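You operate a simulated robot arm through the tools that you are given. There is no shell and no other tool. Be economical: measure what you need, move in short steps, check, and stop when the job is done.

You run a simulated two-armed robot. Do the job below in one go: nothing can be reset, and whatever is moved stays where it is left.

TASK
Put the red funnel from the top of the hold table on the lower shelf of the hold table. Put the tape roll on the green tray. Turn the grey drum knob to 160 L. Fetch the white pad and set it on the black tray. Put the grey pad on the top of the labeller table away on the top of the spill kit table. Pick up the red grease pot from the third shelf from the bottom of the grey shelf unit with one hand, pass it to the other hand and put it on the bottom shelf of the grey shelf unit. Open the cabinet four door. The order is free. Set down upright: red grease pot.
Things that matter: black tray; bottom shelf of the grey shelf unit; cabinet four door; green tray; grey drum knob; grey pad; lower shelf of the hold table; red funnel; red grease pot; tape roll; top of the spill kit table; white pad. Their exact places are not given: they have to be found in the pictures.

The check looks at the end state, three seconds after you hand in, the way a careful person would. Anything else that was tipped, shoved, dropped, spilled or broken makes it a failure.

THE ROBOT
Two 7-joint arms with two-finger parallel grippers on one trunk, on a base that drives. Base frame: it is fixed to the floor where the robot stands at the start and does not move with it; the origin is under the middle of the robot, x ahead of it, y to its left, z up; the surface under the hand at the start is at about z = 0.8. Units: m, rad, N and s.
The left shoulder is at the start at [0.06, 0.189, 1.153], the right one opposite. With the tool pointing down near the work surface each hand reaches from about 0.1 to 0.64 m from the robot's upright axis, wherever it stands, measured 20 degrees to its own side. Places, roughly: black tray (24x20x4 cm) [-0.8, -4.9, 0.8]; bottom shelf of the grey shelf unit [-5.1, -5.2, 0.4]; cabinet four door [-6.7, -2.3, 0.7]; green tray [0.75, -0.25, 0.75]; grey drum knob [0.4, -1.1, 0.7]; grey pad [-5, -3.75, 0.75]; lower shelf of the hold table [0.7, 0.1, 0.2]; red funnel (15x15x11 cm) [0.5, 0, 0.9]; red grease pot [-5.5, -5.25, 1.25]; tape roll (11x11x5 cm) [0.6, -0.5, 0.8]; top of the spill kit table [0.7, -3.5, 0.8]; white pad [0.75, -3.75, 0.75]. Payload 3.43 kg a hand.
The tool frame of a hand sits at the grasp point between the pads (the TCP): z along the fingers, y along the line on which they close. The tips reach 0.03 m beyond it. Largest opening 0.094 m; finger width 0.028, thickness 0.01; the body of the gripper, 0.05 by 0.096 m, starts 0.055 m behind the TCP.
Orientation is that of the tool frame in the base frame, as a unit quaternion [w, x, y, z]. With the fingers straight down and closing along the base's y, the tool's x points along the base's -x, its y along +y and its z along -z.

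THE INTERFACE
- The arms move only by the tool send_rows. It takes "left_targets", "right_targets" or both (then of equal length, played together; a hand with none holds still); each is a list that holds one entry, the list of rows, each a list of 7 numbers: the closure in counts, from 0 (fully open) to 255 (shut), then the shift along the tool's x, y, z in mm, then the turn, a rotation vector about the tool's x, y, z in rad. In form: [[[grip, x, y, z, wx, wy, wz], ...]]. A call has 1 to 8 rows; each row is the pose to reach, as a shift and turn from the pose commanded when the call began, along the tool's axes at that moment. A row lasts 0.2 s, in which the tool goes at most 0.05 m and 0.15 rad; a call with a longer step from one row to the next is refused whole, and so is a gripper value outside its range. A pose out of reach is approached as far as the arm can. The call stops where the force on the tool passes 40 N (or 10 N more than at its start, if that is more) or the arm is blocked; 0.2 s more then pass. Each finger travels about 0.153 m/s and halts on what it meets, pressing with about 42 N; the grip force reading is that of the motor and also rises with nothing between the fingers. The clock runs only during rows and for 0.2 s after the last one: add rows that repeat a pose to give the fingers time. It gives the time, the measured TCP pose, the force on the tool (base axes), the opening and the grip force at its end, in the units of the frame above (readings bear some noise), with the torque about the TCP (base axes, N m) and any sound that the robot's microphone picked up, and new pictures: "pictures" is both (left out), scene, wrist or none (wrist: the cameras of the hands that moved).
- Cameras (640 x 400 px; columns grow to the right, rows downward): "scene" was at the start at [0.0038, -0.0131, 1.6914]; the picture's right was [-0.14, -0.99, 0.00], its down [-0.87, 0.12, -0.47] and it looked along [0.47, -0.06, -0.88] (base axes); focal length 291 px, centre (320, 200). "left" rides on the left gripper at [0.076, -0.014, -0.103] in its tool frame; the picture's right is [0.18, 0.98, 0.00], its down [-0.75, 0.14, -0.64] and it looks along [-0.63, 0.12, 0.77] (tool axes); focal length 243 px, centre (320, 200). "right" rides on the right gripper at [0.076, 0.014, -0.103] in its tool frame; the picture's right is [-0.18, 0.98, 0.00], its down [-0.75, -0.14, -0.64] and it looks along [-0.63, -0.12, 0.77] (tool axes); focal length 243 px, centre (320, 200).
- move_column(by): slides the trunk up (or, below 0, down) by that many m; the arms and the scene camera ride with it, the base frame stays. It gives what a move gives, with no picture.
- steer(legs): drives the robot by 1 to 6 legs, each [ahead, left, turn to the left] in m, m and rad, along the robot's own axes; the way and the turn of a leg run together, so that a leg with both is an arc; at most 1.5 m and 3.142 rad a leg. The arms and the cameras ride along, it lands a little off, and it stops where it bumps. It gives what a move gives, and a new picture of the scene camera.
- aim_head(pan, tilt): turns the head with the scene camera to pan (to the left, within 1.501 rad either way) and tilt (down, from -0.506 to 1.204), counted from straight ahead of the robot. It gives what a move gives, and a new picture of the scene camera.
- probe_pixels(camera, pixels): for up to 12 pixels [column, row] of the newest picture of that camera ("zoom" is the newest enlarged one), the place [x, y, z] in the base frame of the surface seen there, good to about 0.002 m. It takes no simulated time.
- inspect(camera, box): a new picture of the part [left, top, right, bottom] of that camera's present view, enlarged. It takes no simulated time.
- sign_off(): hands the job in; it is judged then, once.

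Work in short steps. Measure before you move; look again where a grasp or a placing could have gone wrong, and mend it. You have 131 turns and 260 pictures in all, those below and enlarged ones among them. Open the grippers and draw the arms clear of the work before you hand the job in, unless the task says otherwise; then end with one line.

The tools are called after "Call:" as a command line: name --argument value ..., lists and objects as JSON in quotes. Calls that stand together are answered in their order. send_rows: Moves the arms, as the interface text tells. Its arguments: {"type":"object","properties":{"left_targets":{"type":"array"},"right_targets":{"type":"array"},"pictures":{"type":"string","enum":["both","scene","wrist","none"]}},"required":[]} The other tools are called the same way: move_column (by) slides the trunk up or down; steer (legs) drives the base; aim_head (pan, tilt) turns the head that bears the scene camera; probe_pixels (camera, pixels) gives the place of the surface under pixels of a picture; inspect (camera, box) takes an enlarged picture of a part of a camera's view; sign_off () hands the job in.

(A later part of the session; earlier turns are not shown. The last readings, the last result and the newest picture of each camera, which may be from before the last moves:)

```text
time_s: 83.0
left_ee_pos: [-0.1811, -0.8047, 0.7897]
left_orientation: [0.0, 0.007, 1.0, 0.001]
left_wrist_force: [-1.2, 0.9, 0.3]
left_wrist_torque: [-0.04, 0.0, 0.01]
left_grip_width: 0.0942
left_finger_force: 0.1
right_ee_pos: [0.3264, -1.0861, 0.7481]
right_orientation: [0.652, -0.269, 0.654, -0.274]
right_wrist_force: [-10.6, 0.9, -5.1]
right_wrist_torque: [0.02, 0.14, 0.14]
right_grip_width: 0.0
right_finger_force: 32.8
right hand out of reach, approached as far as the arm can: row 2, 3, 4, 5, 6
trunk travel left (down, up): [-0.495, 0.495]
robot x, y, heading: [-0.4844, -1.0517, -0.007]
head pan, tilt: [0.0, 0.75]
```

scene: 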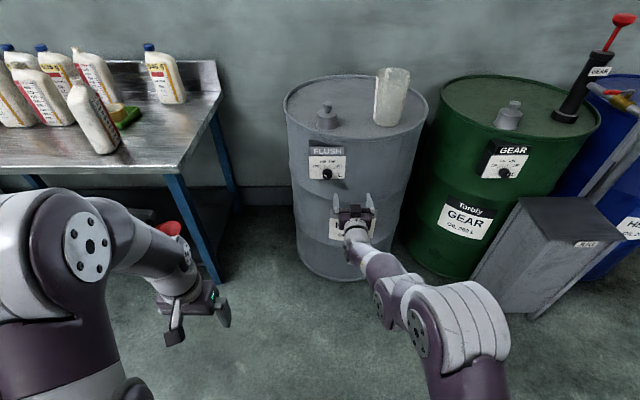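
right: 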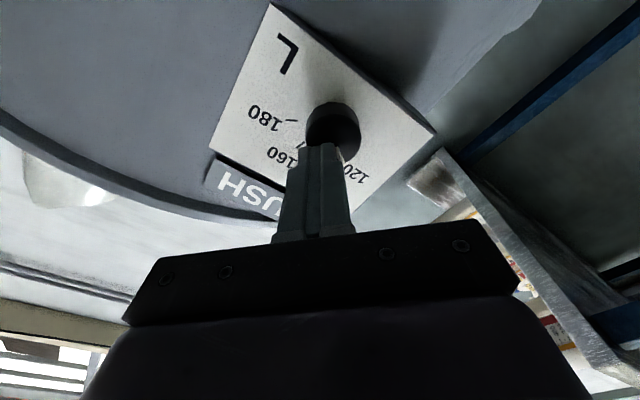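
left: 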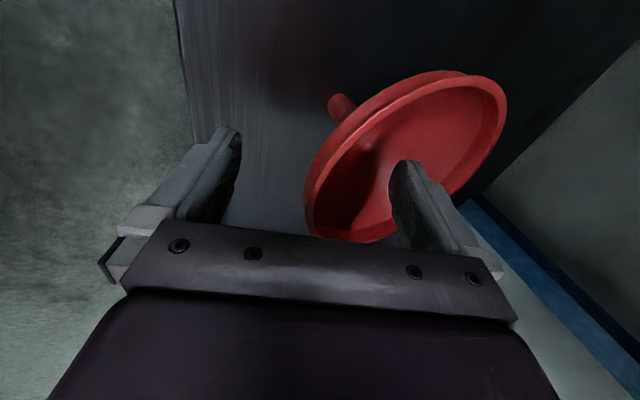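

Over-extended by a few cm: the fingers closed in front of the knob. Back off 12 cm, open, drive the base 0.1 m closer.

Call:
send_rows --right_targets '[[[255, 0, 0, -30, 0, 0, 0], [150, 0, 0, -60, 0, 0, 0], [0, 0, 0, -90, 0, 0, 0], [0, 4, 0, -120, 0, 0, 0], [0, 4, 0, -120, 0, 0, 0]]]' --pictures "none"

Call:
steer --legs '[[0.1, 0, 0.006]]'

Call:
inspect --camera "scene" --box '[280, 130, 380, 200]'

```text
time_s: 83.5
left_ee_pos: [-0.1812, -0.8047, 0.7901]
left_orientation: [-0.001, 0.007, 1.0, 0.001]
left_wrist_force: [-0.6, 0.7, -0.6]
left_wrist_torque: [0.0, -0.03, 0.01]
left_grip_width: 0.0941
left_finger_force: 0.0
right_ee_pos: [0.3238, -1.0881, 0.7678]
right_orientation: [0.649, -0.264, 0.657, -0.278]
right_wrist_force: [0.0, -0.4, 0.5]
right_wrist_torque: [0.02, 0.01, -0.01]
right_grip_width: 0.0384
right_finger_force: 0.0
right hand out of reach, approached as far as the arm can: row 1, 2
trunk travel left (down, up): [-0.495, 0.495]
robot x, y, heading: [-0.4817, -1.0538, -0.011]
head pan, tilt: [0.0, 0.75]
stopped in row 2 (right hand): the arm was blocked; the commanded pose is now the measured one
```

```text
time_s: 84.2
left_ee_pos: [-0.1777, -0.8063, 0.79]
left_orientation: [0.001, 0.008, 1.0, 0.001]
left_wrist_force: [-0.2, -0.3, 0.1]
left_wrist_torque: [0.0, 0.03, -0.02]
left_grip_width: 0.094
left_finger_force: 0.0
right_ee_pos: [0.3265, -1.087, 0.769]
right_orientation: [0.65, -0.265, 0.657, -0.277]
right_wrist_force: [-36.3, -3.1, 6.7]
right_wrist_torque: [-0.11, 0.61, 0.33]
right_grip_width: 0.0352
right_finger_force: 0.1
trunk travel left (down, up): [-0.495, 0.495]
robot x, y, heading: [-0.4767, -1.0535, -0.009]
head pan, tilt: [0.0, 0.75]
stopped in leg 1: the force on the tool passed its limit at 171 N (the readings are from after the stop); the commanded pose is now the measured one
```

scene: 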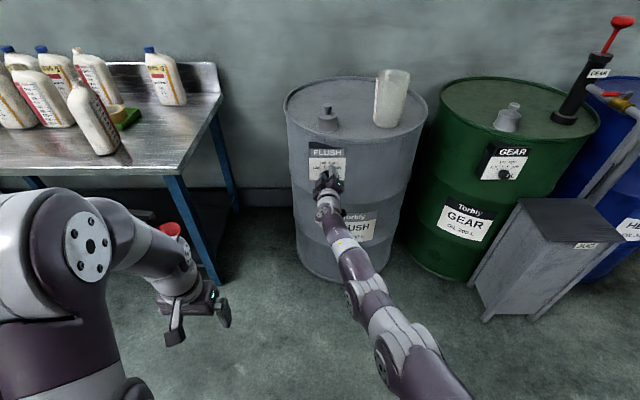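

```text
5.71 times, centred on (330, 165) of scene
```

zoom: 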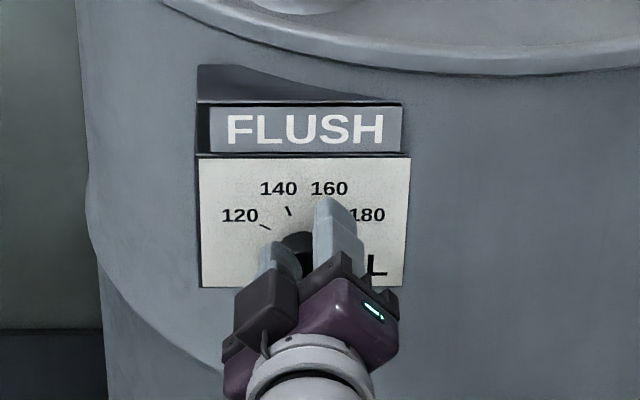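

The arm was blocked and the drive pushed on the knob. I drive straight back 0.15 m and check the dial.

Call:
steer --legs '[[-0.15, 0, 0.006]]'

Call:
inspect --camera "scene" --box '[280, 110, 380, 180]'

Call:
probe_pixels --camera "zoom" --pixels '[[220, 150], [390, 150], [220, 250], [390, 250], [300, 225]]'

```text
time_s: 85.6
left_ee_pos: [-0.3321, -0.8024, 0.7894]
left_orientation: [-0.001, 0.005, 1.0, 0.0]
left_wrist_force: [0.0, 0.3, -0.3]
left_wrist_torque: [-0.02, -0.04, -0.02]
left_grip_width: 0.0941
left_finger_force: 0.0
right_ee_pos: [0.1745, -1.0816, 0.766]
right_orientation: [0.648, -0.269, 0.658, -0.275]
right_wrist_force: [-0.5, 0.4, -0.6]
right_wrist_torque: [0.02, -0.01, 0.01]
right_grip_width: 0.0387
right_finger_force: 0.0
trunk travel left (down, up): [-0.495, 0.495]
robot x, y, heading: [-0.6302, -1.0523, -0.002]
head pan, tilt: [0.0, 0.75]
```

scene: 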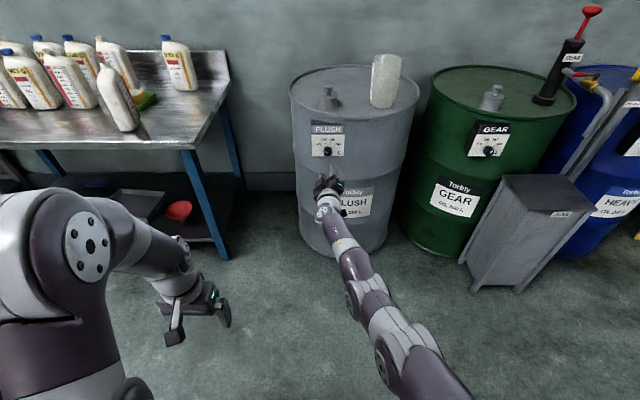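

```text
5.71 times, centred on (330, 145) of scene
```

zoom: 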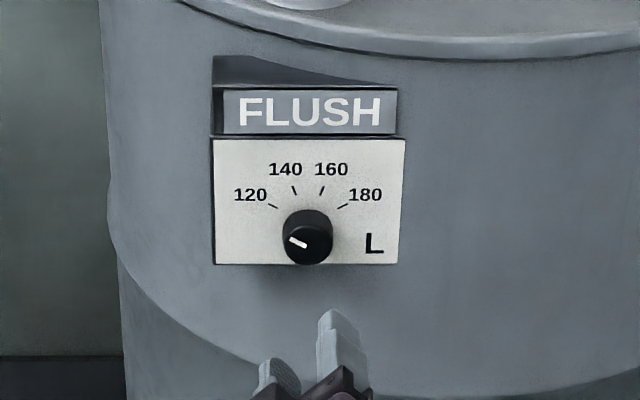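

```text
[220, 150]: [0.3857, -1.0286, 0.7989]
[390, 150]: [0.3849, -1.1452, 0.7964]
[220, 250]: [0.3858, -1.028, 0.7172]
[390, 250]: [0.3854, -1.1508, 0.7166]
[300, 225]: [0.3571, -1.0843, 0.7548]
```

Drum and dial haven't moved, pointer still at 120. Now fold the arm back 13 cm in free air.

Call:
send_rows --right_targets '[[[0, 0, 0, -25, 0, 0, 0], [0, 0, 0, -50, 0, 0, 0], [0, 0, 0, -75, 0, 0, 0], [0, 0, 0, -100, 0, 0, 0], [0, 0, 0, -130, 0, 0, 0], [0, 0, 0, -130, 0, 0, 0]]]' --pictures "none"

```text
time_s: 86.0
left_ee_pos: [-0.3316, -0.805, 0.7895]
left_orientation: [-0.003, 0.005, 1.0, 0.0]
left_wrist_force: [0.5, -0.1, 0.2]
left_wrist_torque: [-0.02, 0.01, -0.01]
left_grip_width: 0.094
left_finger_force: 0.0
right_ee_pos: [0.1768, -1.0815, 0.773]
right_orientation: [0.64, -0.269, 0.664, -0.278]
right_wrist_force: [0.5, -0.3, 1.4]
right_wrist_torque: [0.0, 0.02, -0.04]
right_grip_width: 0.0942
right_finger_force: 0.2
right hand out of reach, approached as far as the arm can: row 1, 2
trunk travel left (down, up): [-0.495, 0.495]
robot x, y, heading: [-0.6303, -1.0512, -0.001]
head pan, tilt: [0.0, 0.75]
stopped in row 2 (right hand): the arm was blocked; the commanded pose is now the measured one
```

The arm is straight (singular). Try to unfold it with a combined up/back motion and some downward pitch.

Call:
send_rows --right_targets '[[[0, -12, -12, -12, -0.05, 0.05, 0], [0, -25, -25, -25, -0.1, 0.1, 0], [0, -38, -38, -45, -0.15, 0.15, 0], [0, -50, -50, -65, -0.2, 0.2, 0], [0, -62, -62, -90, -0.25, 0.25, 0], [0, -75, -75, -115, -0.3, 0.3, 0]]]' --pictures "none"

```text
time_s: 86.5
left_ee_pos: [-0.3312, -0.8024, 0.7893]
left_orientation: [-0.003, 0.006, 1.0, 0.001]
left_wrist_force: [0.5, 0.3, 0.0]
left_wrist_torque: [0.0, 0.02, 0.02]
left_grip_width: 0.0937
left_finger_force: 0.1
right_ee_pos: [0.174, -1.0835, 0.7453]
right_orientation: [0.574, -0.296, 0.716, -0.265]
right_wrist_force: [0.3, -0.1, -0.5]
right_wrist_torque: [0.0, -0.05, -0.01]
right_grip_width: 0.0941
right_finger_force: 0.0
right hand out of reach, approached as far as the arm can: row 1, 2
trunk travel left (down, up): [-0.495, 0.495]
robot x, y, heading: [-0.6325, -1.0534, -0.004]
head pan, tilt: [0.0, 0.75]
stopped in row 2 (right hand): the arm was blocked; the commanded pose is now the measured one
```

It yielded a little in pitch. Continue the pitch while moving down/back.

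Call:
send_rows --right_targets '[[[0, 0, 0, 0, -0.07, 0.07, 0], [0, 0, 0, -10, -0.14, 0.14, 0], [0, 5, 5, -25, -0.21, 0.21, 0], [0, 10, 10, -45, -0.28, 0.28, 0], [0, 15, 15, -65, -0.35, 0.35, 0], [0, 20, 20, -90, -0.42, 0.42, 0]]]' --pictures "scene"

```text
time_s: 88.0
left_ee_pos: [-0.3301, -0.8038, 0.7905]
left_orientation: [-0.003, 0.005, 1.0, 0.0]
left_wrist_force: [-0.2, 0.3, 0.2]
left_wrist_torque: [0.0, -0.03, -0.02]
left_grip_width: 0.0942
left_finger_force: 0.0
right_ee_pos: [0.1161, -1.0636, 0.7308]
right_orientation: [0.337, -0.348, 0.859, -0.164]
right_wrist_force: [-0.3, -0.1, 0.7]
right_wrist_torque: [0.02, 0.01, 0.02]
right_grip_width: 0.0941
right_finger_force: 0.1
right hand out of reach, approached as far as the arm can: row 3, 4, 5, 6
trunk travel left (down, up): [-0.495, 0.495]
robot x, y, heading: [-0.6299, -1.0521, -0.009]
head pan, tilt: [0.0, 0.75]
```

scene: 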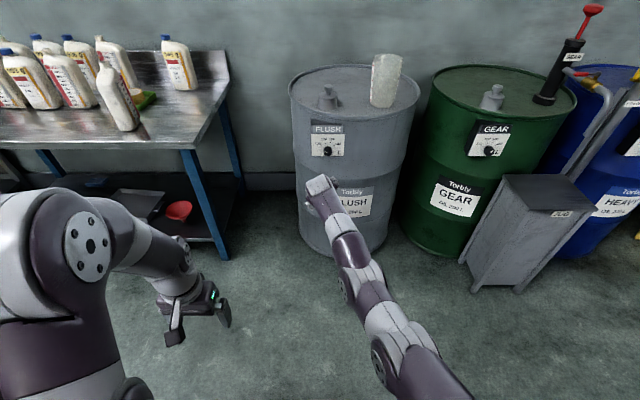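

It's folding now. Bring the hand back to a fingers-down pose further in.

Call:
send_rows --right_targets '[[[0, 17, -2, -24, -0.043, 0.088, 0.091], [0, 35, -4, -48, -0.086, 0.177, 0.183], [0, 52, -5, -72, -0.129, 0.265, 0.274], [0, 70, -7, -95, -0.172, 0.353, 0.365], [0, 87, -9, -119, -0.215, 0.442, 0.457], [0, 105, -11, -143, -0.258, 0.53, 0.548], [0, 122, -12, -167, -0.301, 0.619, 0.64], [0, 140, -14, -191, -0.344, 0.707, 0.731]]]' --pictures "scene"

```text
time_s: 89.8
left_ee_pos: [-0.3306, -0.8035, 0.789]
left_orientation: [-0.002, 0.005, 1.0, 0.001]
left_wrist_force: [0.2, -1.1, 0.1]
left_wrist_torque: [-0.01, -0.02, -0.03]
left_grip_width: 0.0939
left_finger_force: 0.0
right_ee_pos: [-0.0911, -1.1715, 0.8019]
right_orientation: [0.004, 0.001, 1.0, 0.001]
right_wrist_force: [-0.5, -0.8, 0.1]
right_wrist_torque: [0.0, -0.05, 0.0]
right_grip_width: 0.0937
right_finger_force: 0.1
right hand out of reach, approached as far as the arm can: row 1, 2, 8
trunk travel left (down, up): [-0.495, 0.495]
robot x, y, heading: [-0.6298, -1.0521, -0.002]
head pan, tilt: [0.0, 0.75]
```

scene: 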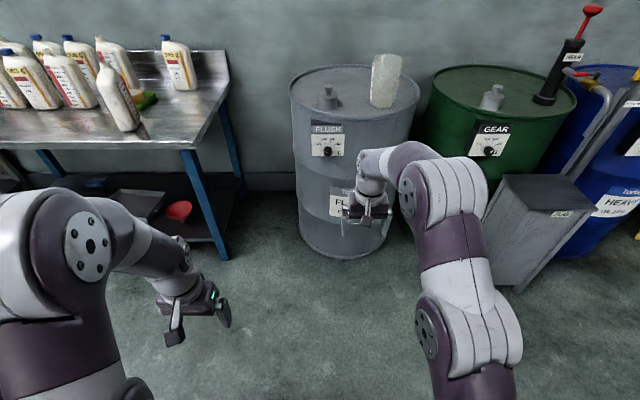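

The arm is back in a good elbow-up form. Redo the horizontal orientation with −45° roll while moving to 0.66 m ahead and inboard, still far from the drum.

Call:
send_rows --right_targets '[[[0, -15, 10, 8, 0.05, -0.121, -0.05], [0, -30, 20, 15, 0.1, -0.242, -0.1], [0, -45, 30, 23, 0.15, -0.362, -0.15], [0, -60, 40, 30, 0.2, -0.483, -0.2], [0, -80, 50, 38, 0.25, -0.604, -0.25], [0, -100, 60, 45, 0.3, -0.725, -0.3], [0, -120, 70, 53, 0.35, -0.845, -0.35], [0, -130, 80, 60, 0.4, -0.966, -0.4]]]' --pictures "none"

Call:
send_rows --right_targets '[[[0, 0, 0, 0, 0.043, -0.103, -0.043], [0, 0, 0, 0, 0.086, -0.206, -0.086], [0, 0, 0, 0, 0.128, -0.31, -0.128], [0, 0, 0, 0, 0.171, -0.413, -0.171], [0, 0, 0, 0, 0.214, -0.516, -0.214], [0, 0, 0, 0, 0.214, -0.516, -0.214]]]' --pictures "none"

```text
time_s: 91.5
left_ee_pos: [-0.3308, -0.8031, 0.7901]
left_orientation: [-0.002, 0.006, 1.0, 0.001]
left_wrist_force: [0.0, 0.2, -0.4]
left_wrist_torque: [-0.05, 0.0, -0.07]
left_grip_width: 0.0939
left_finger_force: 0.1
right_ee_pos: [0.0412, -1.0907, 0.7422]
right_orientation: [0.462, -0.189, 0.846, -0.19]
right_wrist_force: [-0.6, -0.2, -0.9]
right_wrist_torque: [-0.03, -0.02, -0.03]
right_grip_width: 0.094
right_finger_force: 0.0
trunk travel left (down, up): [-0.495, 0.495]
robot x, y, heading: [-0.6302, -1.0501, 0.0]
head pan, tilt: [0.0, 0.75]
```

```text
time_s: 93.0
left_ee_pos: [-0.3311, -0.8034, 0.7891]
left_orientation: [-0.002, 0.005, 1.0, 0.0]
left_wrist_force: [-0.7, 0.8, -0.1]
left_wrist_torque: [-0.02, 0.0, -0.01]
left_grip_width: 0.094
left_finger_force: 0.0
right_ee_pos: [0.0433, -1.0879, 0.7431]
right_orientation: [0.656, -0.269, 0.65, -0.273]
right_wrist_force: [-0.4, 0.2, 0.0]
right_wrist_torque: [0.0, 0.0, -0.01]
right_grip_width: 0.094
right_finger_force: 0.1
trunk travel left (down, up): [-0.495, 0.495]
robot x, y, heading: [-0.6306, -1.0514, -0.005]
head pan, tilt: [0.0, 0.75]
```

No reach flags this time. Drive forward 0.25 m so the fingertips stop about 3 cm before the knob.

Call:
steer --legs '[[0.25, 0, 0.003]]'

Call:
inspect --camera "right" --box '[120, 0, 520, 250]'

Call:
probe_pixels --camera "zoom" --pixels '[[320, 180], [300, 150], [345, 200]]'

```text
time_s: 94.8
left_ee_pos: [-0.0851, -0.8031, 0.7887]
left_orientation: [-0.004, 0.004, 1.0, 0.002]
left_wrist_force: [0.2, 0.1, -0.5]
left_wrist_torque: [-0.01, 0.02, 0.01]
left_grip_width: 0.0939
left_finger_force: 0.1
right_ee_pos: [0.2891, -1.0883, 0.7424]
right_orientation: [0.655, -0.271, 0.651, -0.272]
right_wrist_force: [-0.1, 0.6, -0.4]
right_wrist_torque: [-0.01, -0.03, 0.0]
right_grip_width: 0.094
right_finger_force: 0.1
trunk travel left (down, up): [-0.495, 0.495]
robot x, y, heading: [-0.3839, -1.0527, 0.001]
head pan, tilt: [0.0, 0.75]
```

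scene: 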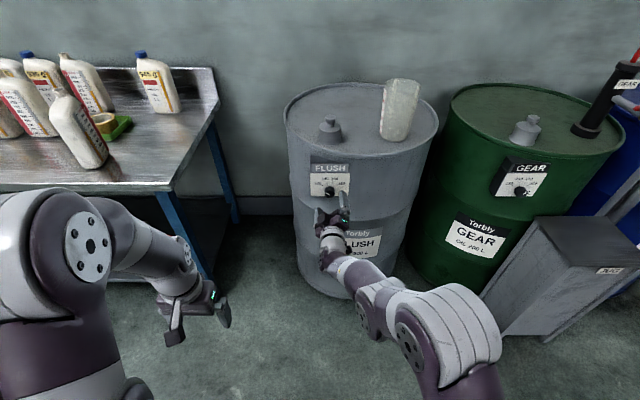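

```text
1.60 times, centred on (320, 125) of right
```

zoom: 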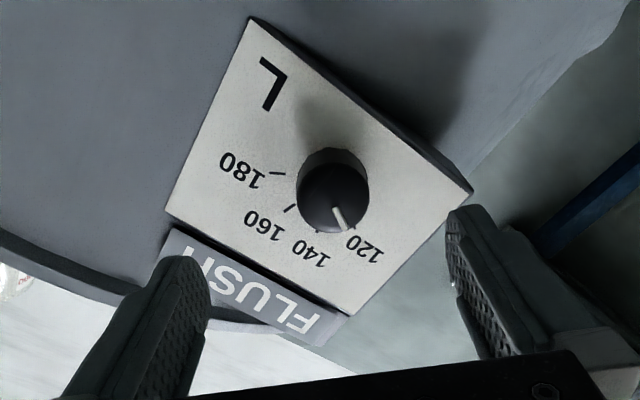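

```text
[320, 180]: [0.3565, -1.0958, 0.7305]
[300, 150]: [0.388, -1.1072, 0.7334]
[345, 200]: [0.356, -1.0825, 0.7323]
```

Re-measure knob face from this view for centre.

Call:
probe_pixels --camera "zoom" --pixels '[[333, 197], [302, 197], [365, 195], [333, 168], [333, 228], [318, 215], [352, 180]]'

Call:
inspect --camera "scene" --box '[300, 155, 360, 215]'

Call:
probe_pixels --camera "zoom" --pixels '[[305, 360], [275, 350], [335, 350], [305, 388], [305, 335]]'

```text
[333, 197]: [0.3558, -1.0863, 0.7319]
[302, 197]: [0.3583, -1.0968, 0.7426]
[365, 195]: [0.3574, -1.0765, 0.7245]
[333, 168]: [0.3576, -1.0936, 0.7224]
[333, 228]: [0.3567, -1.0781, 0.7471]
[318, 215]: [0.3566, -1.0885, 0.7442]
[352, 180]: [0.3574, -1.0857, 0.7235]
```

```text
6.67 times, centred on (330, 185) of scene
```

zoom: 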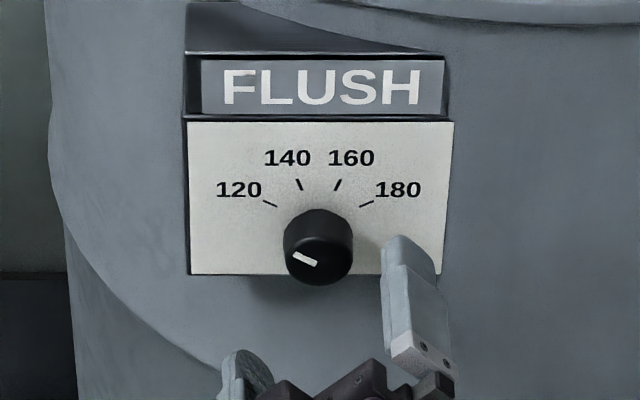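

```text
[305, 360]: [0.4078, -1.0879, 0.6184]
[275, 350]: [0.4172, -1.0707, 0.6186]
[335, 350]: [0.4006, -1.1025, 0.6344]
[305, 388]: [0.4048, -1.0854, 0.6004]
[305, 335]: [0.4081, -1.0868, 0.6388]
```

Call:
probe_pixels --camera "zoom" --pixels '[[318, 258], [287, 255], [350, 255], [318, 282], [318, 236], [302, 258]]'

```text
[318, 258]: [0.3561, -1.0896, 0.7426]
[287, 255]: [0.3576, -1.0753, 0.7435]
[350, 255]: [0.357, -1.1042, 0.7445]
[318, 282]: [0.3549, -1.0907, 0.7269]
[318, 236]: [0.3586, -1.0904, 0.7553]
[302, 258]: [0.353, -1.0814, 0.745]
```

The two views give centre (−1.088±0.002, 0.738±0.004). Advance 60 mm with a 3 mm drop and close on the knob.

Call:
send_rows --right_targets '[[[0, 2, 2, 20, 0, 0, 0], [0, 2, 2, 45, 0, 0, 0], [0, 2, 2, 60, 0, 0, 0], [100, 2, 2, 60, 0, 0, 0], [170, 2, 2, 60, 0, 0, 0], [255, 2, 2, 60, 0, 0, 0], [255, 2, 2, 60, 0, 0, 0]]]' --pictures "wrist"

```text
time_s: 96.3
left_ee_pos: [-0.085, -0.8008, 0.7882]
left_orientation: [-0.003, 0.003, 1.0, 0.0]
left_wrist_force: [0.2, -0.6, 0.1]
left_wrist_torque: [-0.01, 0.01, 0.0]
left_grip_width: 0.094
left_finger_force: 0.1
right_ee_pos: [0.3486, -1.0836, 0.738]
right_orientation: [0.652, -0.274, 0.653, -0.271]
right_wrist_force: [-7.8, 20.0, -19.4]
right_wrist_torque: [0.32, -0.24, 1.02]
right_grip_width: 0.0357
right_finger_force: 45.0
trunk travel left (down, up): [-0.495, 0.495]
robot x, y, heading: [-0.3858, -1.047, 0.003]
head pan, tilt: [0.0, 0.75]
```

right: 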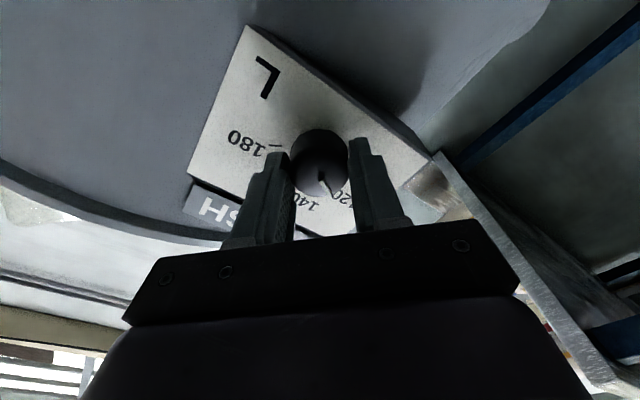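

Gripped (36 mm). Ease 3 mm along the closing line to relieve the side force and turn clockwise.

Call:
send_rows --right_targets '[[[255, 0, 3, 0, 0, 0, 0], [255, 0, 3, 0, 0, 0, 0.14], [255, 0, 3, 0, 0, 0, 0.28], [255, 0, 3, 0, 0, 0, 0.42], [255, 0, 3, 0, 0, 0, 0.56], [255, 0, 3, 0, 0, 0, 0.7], [255, 0, 3, 0, 0, 0, 0.78]]]' --pictures "wrist"

```text
time_s: 98.0
left_ee_pos: [-0.0862, -0.8028, 0.7889]
left_orientation: [-0.002, 0.004, 1.0, 0.0]
left_wrist_force: [0.0, 1.3, -0.4]
left_wrist_torque: [-0.01, 0.01, -0.01]
left_grip_width: 0.0937
left_finger_force: 0.2
right_ee_pos: [0.3481, -1.0855, 0.7383]
right_orientation: [0.709, 0.0, 0.706, -0.002]
right_wrist_force: [-16.3, 8.1, -15.0]
right_wrist_torque: [-0.01, 1.01, 0.06]
right_grip_width: 0.0354
right_finger_force: 45.3
trunk travel left (down, up): [-0.495, 0.495]
robot x, y, heading: [-0.3877, -1.0502, -0.001]
head pan, tilt: [0.0, 0.75]
```

right: 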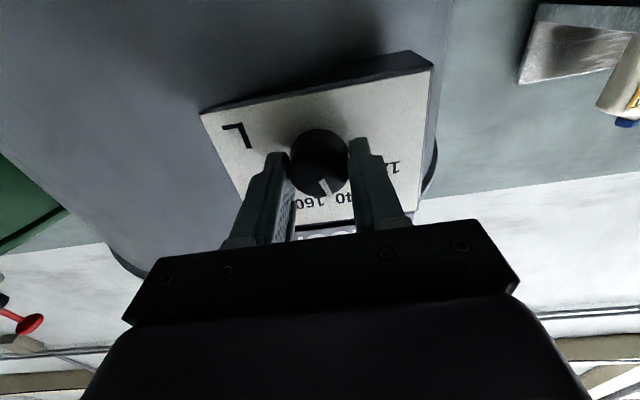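

The pointer turns with the fingers. Continue the other 45°.

Call:
send_rows --right_targets '[[[255, 2, 1, 0, 0, 0, 0.14], [255, 2, 1, 0, 0, 0, 0.28], [255, 2, 1, 0, 0, 0, 0.42], [255, 2, 1, 0, 0, 0, 0.56], [255, 2, 1, 0, 0, 0, 0.7], [255, 2, 1, 0, 0, 0, 0.79], [255, 2, 1, 0, 0, 0, 0.79]]]' --pictures "wrist"

Call:
inspect --camera "right" --box '[220, 80, 460, 240]'

```text
time_s: 98.6
left_ee_pos: [-0.0872, -0.805, 0.7901]
left_orientation: [-0.002, 0.006, 1.0, 0.001]
left_wrist_force: [-0.5, -1.0, 0.6]
left_wrist_torque: [-0.04, 0.01, 0.0]
left_grip_width: 0.0939
left_finger_force: 0.1
right_ee_pos: [0.3497, -1.0875, 0.7379]
right_orientation: [0.702, 0.112, 0.696, 0.1]
right_wrist_force: [-10.4, -5.2, 3.7]
right_wrist_torque: [0.0, 0.0, 1.38]
right_grip_width: 0.0355
right_finger_force: 45.0
right hand out of reach, approached as far as the arm can: row 3
trunk travel left (down, up): [-0.495, 0.495]
robot x, y, heading: [-0.3862, -1.0554, -0.007]
head pan, tilt: [0.0, 0.75]
stopped in row 3 (right hand): the force on the tool passed its limit at 51 N (the readings are from after the stop); the commanded pose is now the measured one
```

right: 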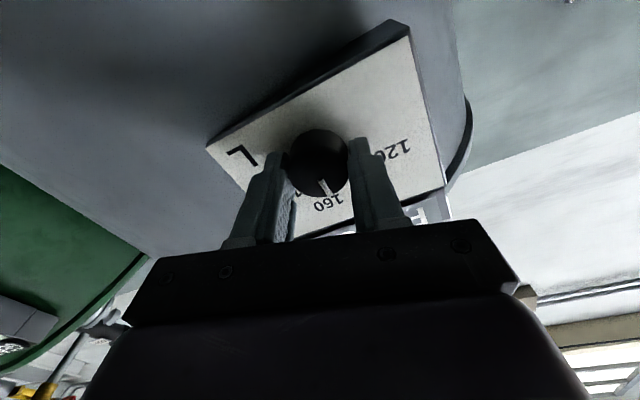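

```text
2.50 times, centred on (340, 160) of right
```

zoom: 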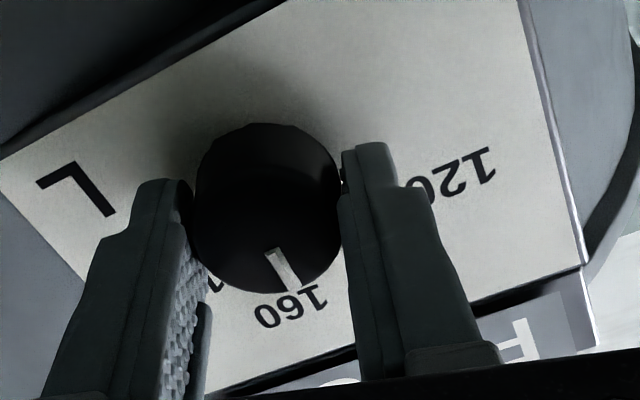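

The wrist reached its limit after about 62°. Ratchet: open, turn back 0.7 rad around the knob, then regrip.

Call:
send_rows --right_targets '[[[150, 0, 0, 0, 0, 0, 0], [60, 0, 0, 0, 0, 0, 0], [60, 0, 0, 0, 0, 0, -0.14], [60, 0, 0, 0, 0, 0, -0.28], [60, 0, 0, 0, 0, 0, -0.42], [60, 0, 0, 0, 0, 0, -0.56], [60, 0, 0, 0, 0, 0, -0.7], [60, 0, 0, 0, 0, 0, -0.7]]]' --pictures "wrist"

Call:
inspect --camera "scene" --box '[300, 155, 360, 215]'

```text
time_s: 100.4
left_ee_pos: [-0.0848, -0.8047, 0.7889]
left_orientation: [-0.003, 0.005, 1.0, 0.001]
left_wrist_force: [0.2, 0.6, 1.4]
left_wrist_torque: [-0.01, -0.02, 0.04]
left_grip_width: 0.0939
left_finger_force: 0.1
right_ee_pos: [0.3503, -1.0852, 0.7363]
right_orientation: [0.692, -0.135, 0.694, -0.147]
right_wrist_force: [0.3, 0.4, -0.2]
right_wrist_torque: [0.02, 0.03, -0.02]
right_grip_width: 0.0717
right_finger_force: 0.0
trunk travel left (down, up): [-0.495, 0.495]
robot x, y, heading: [-0.3842, -1.0521, -0.003]
head pan, tilt: [0.0, 0.75]
```

right: 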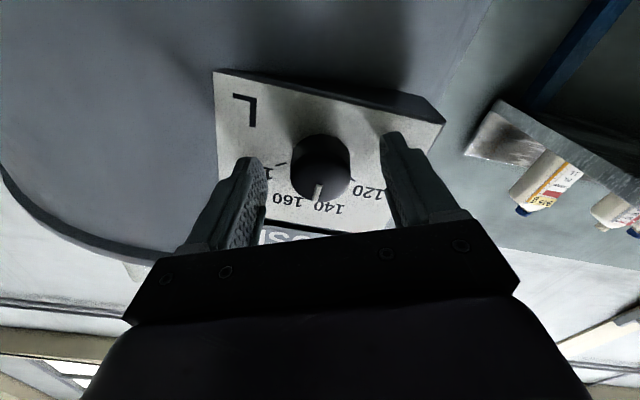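

```text
6.67 times, centred on (330, 185) of scene
```

zoom: 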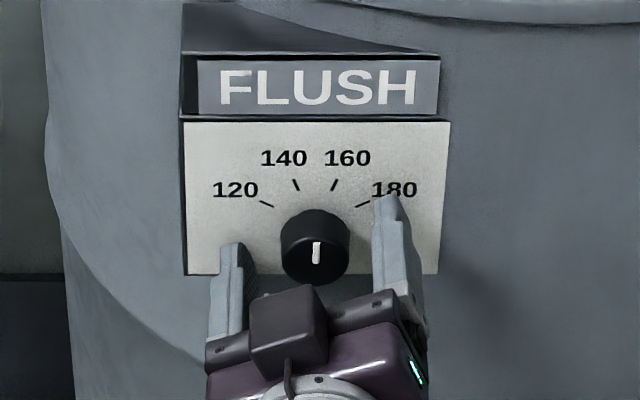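

Pointer is now at about +2° (top). The ticks fit ±20°/±60°, so 160 is at +20°: grip again and turn 0.31 rad.

Call:
send_rows --right_targets '[[[160, 0, 0, 0, 0, 0, 0], [255, 0, 0, 0, 0, 0, 0], [255, 0, 0, 0, 0, 0, 0], [255, 0, 0, 0, 0, 0, 0.1], [255, 0, 0, 0, 0, 0, 0.2], [255, 0, 0, 0, 0, 0, 0.31], [255, 0, 0, 0, 0, 0, 0.31]]]' --pictures "none"

Call:
send_rows --right_targets '[[[150, 0, 0, 0, 0, 0, 0], [0, 0, 0, 0, 0, 0, 0], [0, 0, 0, 0, 0, 0, 0], [0, 0, 0, -30, 0, 0, 0], [0, 0, 0, -60, 0, 0, 0]]]' --pictures "wrist"

Call:
inspect --camera "scene" --box '[300, 155, 360, 215]'

Call:
inspect --camera "right" --box '[200, 60, 440, 220]'

```text
time_s: 102.0
left_ee_pos: [-0.0853, -0.8043, 0.7898]
left_orientation: [-0.002, 0.005, 1.0, 0.001]
left_wrist_force: [0.8, -1.3, -0.6]
left_wrist_torque: [-0.01, 0.01, 0.01]
left_grip_width: 0.0941
left_finger_force: 0.1
right_ee_pos: [0.3506, -1.0853, 0.7355]
right_orientation: [0.706, -0.025, 0.706, -0.038]
right_wrist_force: [-4.2, 0.0, -5.1]
right_wrist_torque: [0.02, 0.41, 0.87]
right_grip_width: 0.0357
right_finger_force: 45.0
trunk travel left (down, up): [-0.495, 0.495]
robot x, y, heading: [-0.3876, -1.0492, -0.008]
head pan, tilt: [0.0, 0.75]
```

```text
time_s: 103.2
left_ee_pos: [-0.0858, -0.8043, 0.7893]
left_orientation: [-0.002, 0.006, 1.0, 0.0]
left_wrist_force: [-0.3, -0.1, -0.7]
left_wrist_torque: [-0.01, 0.0, 0.01]
left_grip_width: 0.0941
left_finger_force: 0.1
right_ee_pos: [0.2891, -1.0844, 0.7357]
right_orientation: [0.707, -0.026, 0.706, -0.039]
right_wrist_force: [-0.5, -0.5, -0.3]
right_wrist_torque: [0.0, -0.02, -0.03]
right_grip_width: 0.0939
right_finger_force: 0.0
trunk travel left (down, up): [-0.495, 0.495]
robot x, y, heading: [-0.3884, -1.0521, -0.005]
head pan, tilt: [0.0, 0.75]
```

right: 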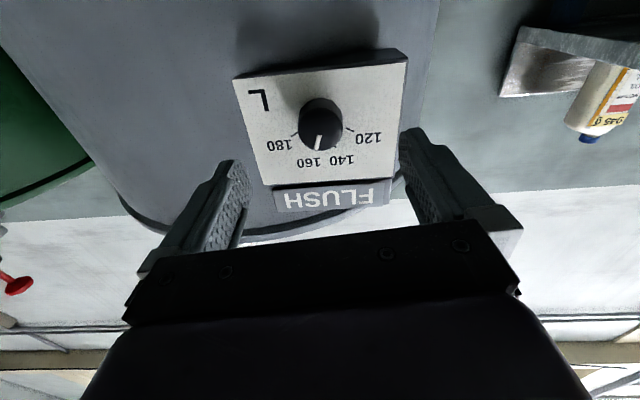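

```text
6.67 times, centred on (330, 185) of scene
```

zoom: 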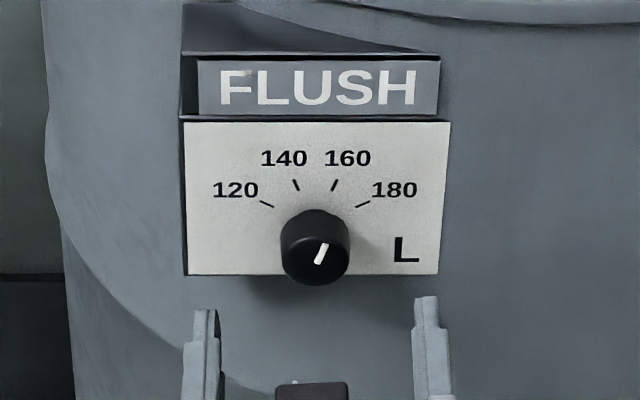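

```text
2.50 times, centred on (320, 140) of right
```

zoom: 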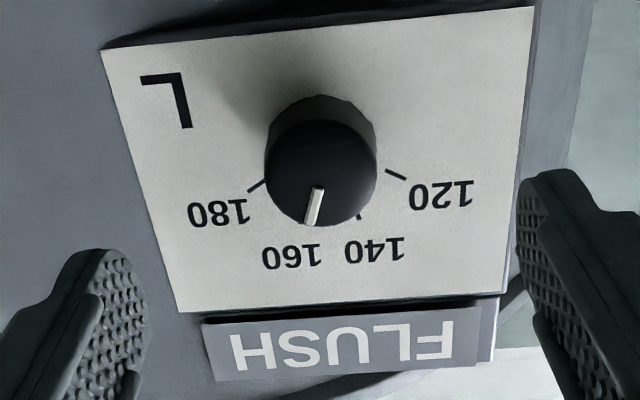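

Pointer is close to 160; zoom more for precise comparison.

Call:
inspect --camera "scene" --box '[318, 168, 344, 184]'

Call:
probe_pixels --camera "zoom" --pixels '[[320, 200]]'

```text
16.00 times, centred on (331, 176) of scene
```

zoom: 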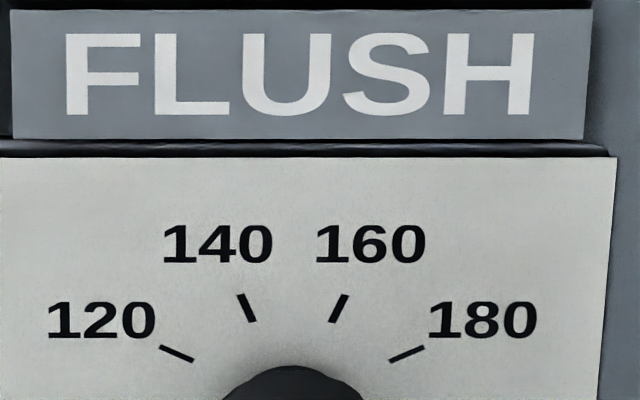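

```text
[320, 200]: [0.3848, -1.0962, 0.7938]
```

Call:
inspect --camera "scene" --box '[322, 182, 338, 202]'

```text
16.00 times, centred on (330, 192) of scene
```

zoom: 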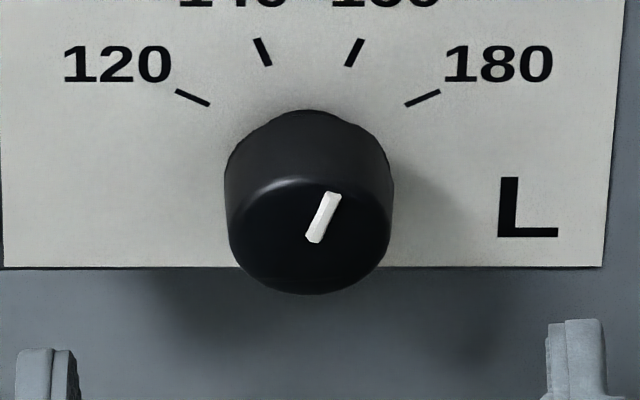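

Pointer reads 160 (within ~2°). Back off and return the right hand to fingers-down while retracting.

Call:
steer --legs '[[-0.4, 0, 0]]'

Call:
send_rows --right_targets '[[[0, -10, -18, -30, -0.008, 0.14, 0.005], [0, -20, -36, -60, -0.016, 0.28, 0.01], [0, -30, -55, -90, -0.023, 0.42, 0.016], [0, -40, -75, -120, -0.031, 0.56, 0.021], [0, -50, -95, -150, -0.039, 0.7, 0.026], [0, -60, -115, -180, -0.047, 0.84, 0.031], [0, -70, -135, -210, -0.054, 0.98, 0.036], [0, -80, -150, -240, -0.062, 1.12, 0.041]]]' --pictures "none"

Call:
send_rows --right_targets '[[[0, 0, 0, 0, -0.008, 0.14, 0.005], [0, 0, 0, 0, -0.016, 0.28, 0.01], [0, 0, 0, 0, -0.025, 0.45, 0.017], [0, 0, 0, 0, -0.025, 0.45, 0.017]]]' --pictures "none"

Call:
aim_head --pan -1.0 --tilt 0.5

```text
time_s: 105.8
left_ee_pos: [-0.4897, -0.8046, 0.7893]
left_orientation: [-0.001, 0.009, 1.0, 0.0]
left_wrist_force: [-0.3, -0.6, 0.4]
left_wrist_torque: [0.02, 0.02, 0.0]
left_grip_width: 0.0941
left_finger_force: 0.0
right_ee_pos: [-0.1169, -1.0869, 0.7358]
right_orientation: [0.707, -0.022, 0.706, -0.042]
right_wrist_force: [0.3, 0.3, -0.3]
right_wrist_torque: [0.05, 0.01, 0.01]
right_grip_width: 0.0939
right_finger_force: 0.0
trunk travel left (down, up): [-0.495, 0.495]
robot x, y, heading: [-0.7893, -1.0488, -0.011]
head pan, tilt: [0.0, 0.75]
```

scene: 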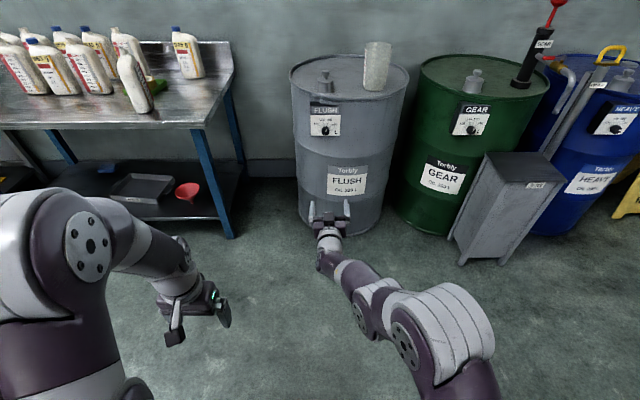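

```text
time_s: 107.6
left_ee_pos: [-0.4906, -0.8038, 0.7888]
left_orientation: [-0.002, 0.009, 1.0, 0.001]
left_wrist_force: [-0.9, -0.6, -0.6]
left_wrist_torque: [0.02, -0.01, 0.01]
left_grip_width: 0.094
left_finger_force: 0.0
right_ee_pos: [-0.3508, -1.2192, 0.8252]
right_orientation: [0.245, -0.003, 0.969, -0.018]
right_wrist_force: [0.2, 0.5, 0.2]
right_wrist_torque: [-0.01, 0.04, -0.01]
right_grip_width: 0.0942
right_finger_force: 0.0
right hand out of reach, approached as far as the arm can: row 8
trunk travel left (down, up): [-0.495, 0.495]
robot x, y, heading: [-0.7893, -1.0537, -0.011]
head pan, tilt: [0.0, 0.75]
```

```text
refused: row 3 steps farther than a row can; nothing moved
```

```text
time_s: 108.8
left_ee_pos: [-0.4881, -0.8038, 0.7901]
left_orientation: [-0.003, 0.009, 1.0, 0.001]
left_wrist_force: [-0.2, -0.2, -0.1]
left_wrist_torque: [-0.02, -0.03, 0.0]
left_grip_width: 0.094
left_finger_force: 0.1
right_ee_pos: [-0.3498, -1.2202, 0.827]
right_orientation: [0.246, -0.003, 0.969, -0.018]
right_wrist_force: [0.9, 0.7, 0.1]
right_wrist_torque: [-0.01, 0.0, -0.03]
right_grip_width: 0.0937
right_finger_force: 0.1
trunk travel left (down, up): [-0.495, 0.495]
robot x, y, heading: [-0.7936, -1.0508, -0.011]
head pan, tilt: [-1.0, 0.499]
```

scene: 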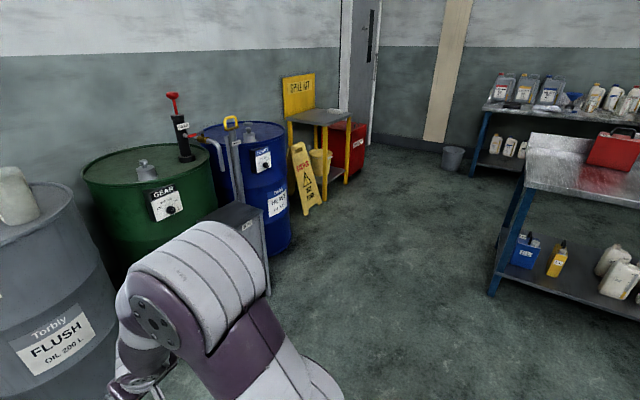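

Finish the hand's rotation, raise the trunk 0.3 and measure the spill kit table.

Call:
probe_pixels --camera "scene" --pixels '[[340, 112], [318, 108], [345, 106], [323, 124], [352, 117], [305, 205], [330, 135], [270, 290], [540, 105], [545, 180], [505, 230], [450, 155]]'

Call:
send_rows --right_targets '[[[0, 0, 0, 0, -0.009, 0.124, 0.001], [0, 0, 0, 0, -0.018, 0.248, 0.003], [0, 0, 0, 0, -0.027, 0.372, 0.004], [0, 0, 0, 0, -0.036, 0.497, 0.006]]]' --pictures "none"

Call:
move_column --by 0.33

```text
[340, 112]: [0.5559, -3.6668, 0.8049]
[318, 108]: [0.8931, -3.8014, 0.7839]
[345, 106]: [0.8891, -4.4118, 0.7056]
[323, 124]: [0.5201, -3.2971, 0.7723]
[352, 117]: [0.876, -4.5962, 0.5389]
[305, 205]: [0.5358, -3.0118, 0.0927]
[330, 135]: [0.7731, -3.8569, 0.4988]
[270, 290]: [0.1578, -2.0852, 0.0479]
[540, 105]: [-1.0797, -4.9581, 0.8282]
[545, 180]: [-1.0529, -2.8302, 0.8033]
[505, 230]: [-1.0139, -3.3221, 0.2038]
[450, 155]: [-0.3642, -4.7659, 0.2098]
```

```text
time_s: 109.8
left_ee_pos: [-0.4885, -0.8033, 0.7886]
left_orientation: [-0.003, 0.009, 1.0, 0.001]
left_wrist_force: [0.6, 0.4, -0.1]
left_wrist_torque: [0.0, -0.01, 0.01]
left_grip_width: 0.094
left_finger_force: 0.0
right_ee_pos: [-0.3497, -1.2191, 0.8248]
right_orientation: [-0.024, -0.002, 1.0, 0.006]
right_wrist_force: [-0.8, 1.0, -0.2]
right_wrist_torque: [-0.02, 0.03, -0.02]
right_grip_width: 0.0941
right_finger_force: 0.1
right hand out of reach, approached as far as the arm can: row 1
trunk travel left (down, up): [-0.495, 0.495]
robot x, y, heading: [-0.7905, -1.0493, -0.011]
head pan, tilt: [-1.0, 0.499]
```

```text
time_s: 113.1
left_ee_pos: [-0.4891, -0.8031, 1.1195]
left_orientation: [-0.003, 0.008, 1.0, 0.001]
left_wrist_force: [-0.6, 1.0, -0.3]
left_wrist_torque: [0.0, -0.01, 0.0]
left_grip_width: 0.0942
left_finger_force: 0.2
right_ee_pos: [-0.3483, -1.2194, 1.1568]
right_orientation: [-0.024, -0.001, 1.0, 0.006]
right_wrist_force: [0.8, 0.1, 0.7]
right_wrist_torque: [0.0, -0.01, 0.01]
right_grip_width: 0.0941
right_finger_force: 0.0
trunk travel left (down, up): [-0.825, 0.165]
robot x, y, heading: [-0.7955, -1.05, -0.005]
head pan, tilt: [-1.0, 0.499]
```

Spill table front is x≈0.52, y≈−3.3…−3.8. Drive along the open corridor to face it.

Call:
steer --legs '[[0.28, -1.2, 0], [0, -1.3, 0]]'

Call:
aim_head --pan 0.0 --tilt 0.75

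```text
time_s: 125.5
left_ee_pos: [-0.223, -3.3104, 1.1193]
left_orientation: [-0.002, 0.011, 1.0, 0.001]
left_wrist_force: [-0.2, -0.1, -0.4]
left_wrist_torque: [0.0, -0.04, 0.01]
left_grip_width: 0.094
left_finger_force: 0.0
right_ee_pos: [-0.0834, -3.7259, 1.1576]
right_orientation: [-0.023, 0.0, 1.0, 0.006]
right_wrist_force: [0.4, -0.3, -0.3]
right_wrist_torque: [-0.01, 0.01, 0.0]
right_grip_width: 0.0941
right_finger_force: 0.1
trunk travel left (down, up): [-0.825, 0.165]
robot x, y, heading: [-0.5254, -3.5559, -0.008]
head pan, tilt: [-1.0, 0.499]
```

scene: 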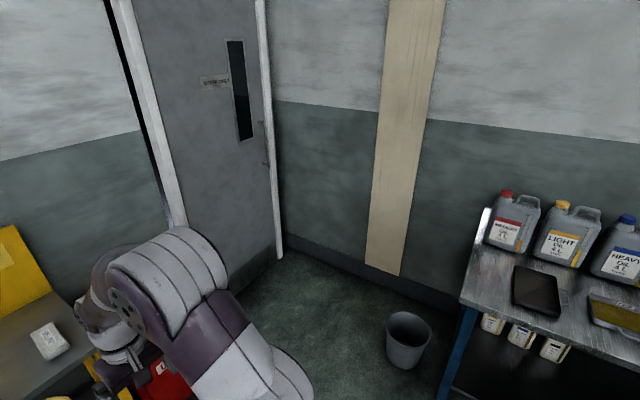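

```text
time_s: 126.7
left_ee_pos: [-0.2228, -3.311, 1.12]
left_orientation: [-0.002, 0.01, 1.0, 0.0]
left_wrist_force: [-1.2, 0.1, -0.1]
left_wrist_torque: [0.0, 0.01, 0.01]
left_grip_width: 0.0939
left_finger_force: 0.0
right_ee_pos: [-0.0838, -3.7262, 1.1567]
right_orientation: [-0.024, -0.002, 1.0, 0.005]
right_wrist_force: [0.1, 0.1, -0.2]
right_wrist_torque: [0.02, 0.0, 0.04]
right_grip_width: 0.0941
right_finger_force: 0.0
trunk travel left (down, up): [-0.825, 0.165]
robot x, y, heading: [-0.5251, -3.554, -0.014]
head pan, tilt: [0.0, 0.75]
```

scene: 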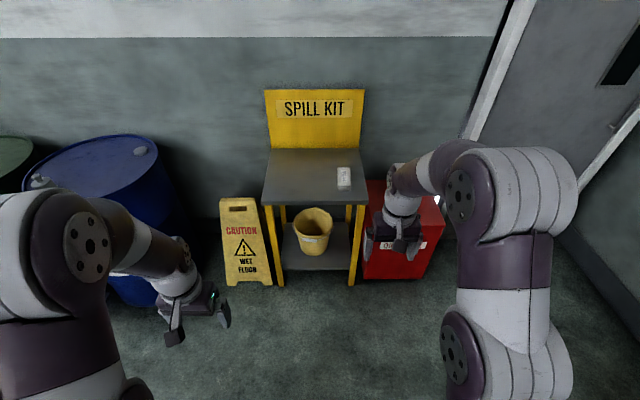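

The white pad is on the spill table at (344,177). Zoom and measure.

Call:
inspect --camera "scene" --box '[260, 140, 380, 215]'

Call:
probe_pixels --camera "zoom" --pixels '[[445, 200], [410, 145], [475, 145], [412, 255], [480, 255], [445, 270], [300, 200], [30, 320], [540, 330], [60, 55], [530, 55], [300, 335]]'

```text
5.33 times, centred on (320, 178) of scene
```

zoom: 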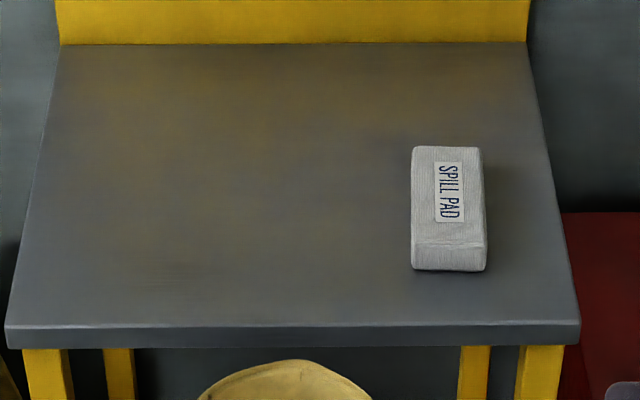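

```text
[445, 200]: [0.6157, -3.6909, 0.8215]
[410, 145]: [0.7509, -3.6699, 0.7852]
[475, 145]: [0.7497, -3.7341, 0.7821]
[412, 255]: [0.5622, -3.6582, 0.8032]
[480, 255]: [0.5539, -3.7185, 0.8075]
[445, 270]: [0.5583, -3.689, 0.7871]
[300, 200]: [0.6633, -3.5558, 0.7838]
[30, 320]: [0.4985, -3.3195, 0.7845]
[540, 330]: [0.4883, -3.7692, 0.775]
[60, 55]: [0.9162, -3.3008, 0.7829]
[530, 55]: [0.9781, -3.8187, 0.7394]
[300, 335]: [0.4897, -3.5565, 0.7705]
```

Pad: centre (0.618,−3.690), 63 mm wide in y, top 0.8215 on table 0.784. Drive in 0.58 m.

Call:
steer --legs '[[0.58, 0.0, 0.012]]'

Call:
probe_pixels --camera "scene" --pixels '[[320, 200]]'

```text
time_s: 129.9
left_ee_pos: [0.3357, -3.3165, 1.1194]
left_orientation: [-0.002, 0.009, 1.0, 0.0]
left_wrist_force: [0.2, -0.4, -0.2]
left_wrist_torque: [0.02, 0.02, -0.02]
left_grip_width: 0.0941
left_finger_force: 0.0
right_ee_pos: [0.4748, -3.7312, 1.1575]
right_orientation: [-0.022, -0.002, 1.0, 0.004]
right_wrist_force: [0.5, -0.1, 0.9]
right_wrist_torque: [0.01, 0.0, 0.03]
right_grip_width: 0.0941
right_finger_force: 0.0
trunk travel left (down, up): [-0.825, 0.165]
robot x, y, heading: [0.0299, -3.5607, -0.006]
head pan, tilt: [0.0, 0.75]
```

scene: 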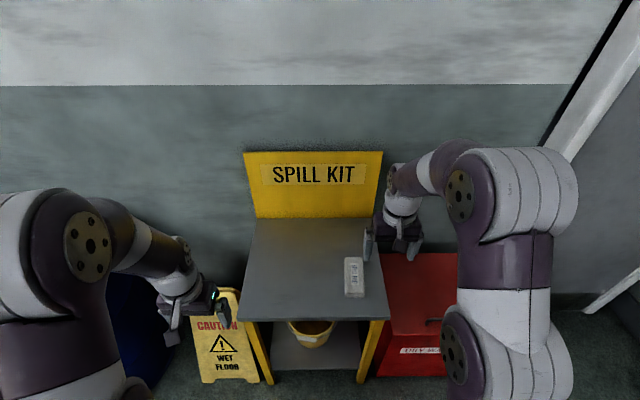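

```text
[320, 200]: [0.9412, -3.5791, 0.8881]
```

Lower the right hand to just above the pad with a small tilt correction.

Call:
send_rows --right_targets '[[[0, -20, 5, 34, 0.001, -0.006, 0], [0, -39, 10, 68, 0.002, -0.011, 0], [0, -58, 15, 102, 0.003, -0.017, 0], [0, -78, 21, 136, 0.004, -0.022, 0], [0, -97, 26, 170, 0.005, -0.028, 0], [0, -116, 31, 204, 0.006, -0.033, 0], [0, -136, 36, 238, 0.007, -0.039, 0], [0, -155, 41, 271, 0.008, -0.044, 0]]]' --pictures "wrist"

Call:
inspect --camera "right" --box '[160, 0, 480, 240]'

```text
time_s: 131.7
left_ee_pos: [0.3365, -3.3167, 1.1194]
left_orientation: [-0.002, 0.009, 1.0, 0.001]
left_wrist_force: [0.3, 0.1, -0.1]
left_wrist_torque: [-0.03, 0.01, 0.03]
left_grip_width: 0.0939
left_finger_force: 0.1
right_ee_pos: [0.6193, -3.6865, 0.8769]
right_orientation: [-0.001, -0.002, 1.0, 0.0]
right_wrist_force: [0.3, 0.4, -0.5]
right_wrist_torque: [0.05, 0.0, 0.01]
right_grip_width: 0.0939
right_finger_force: 0.0
trunk travel left (down, up): [-0.825, 0.165]
robot x, y, heading: [0.0305, -3.5623, -0.012]
head pan, tilt: [0.0, 0.75]
```

right: 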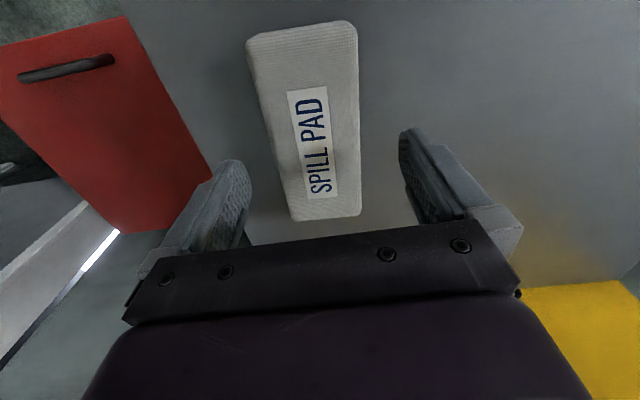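

```text
1.67 times, centred on (320, 120) of right
```

zoom: 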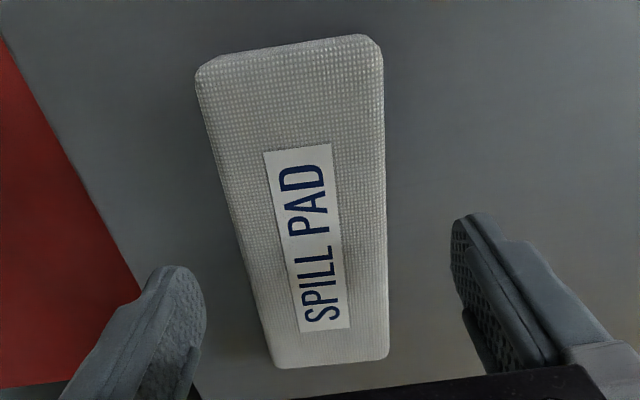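

Call:
probe_pixels --camera "right" --pixels '[[252, 48], [350, 27], [298, 212], [356, 208], [275, 130], [355, 120], [310, 120]]'

```text
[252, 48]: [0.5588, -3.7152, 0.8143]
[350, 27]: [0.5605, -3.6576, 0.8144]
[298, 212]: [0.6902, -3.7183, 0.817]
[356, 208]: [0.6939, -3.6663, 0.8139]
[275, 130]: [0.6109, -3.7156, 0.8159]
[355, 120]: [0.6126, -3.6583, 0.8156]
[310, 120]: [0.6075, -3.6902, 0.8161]
```

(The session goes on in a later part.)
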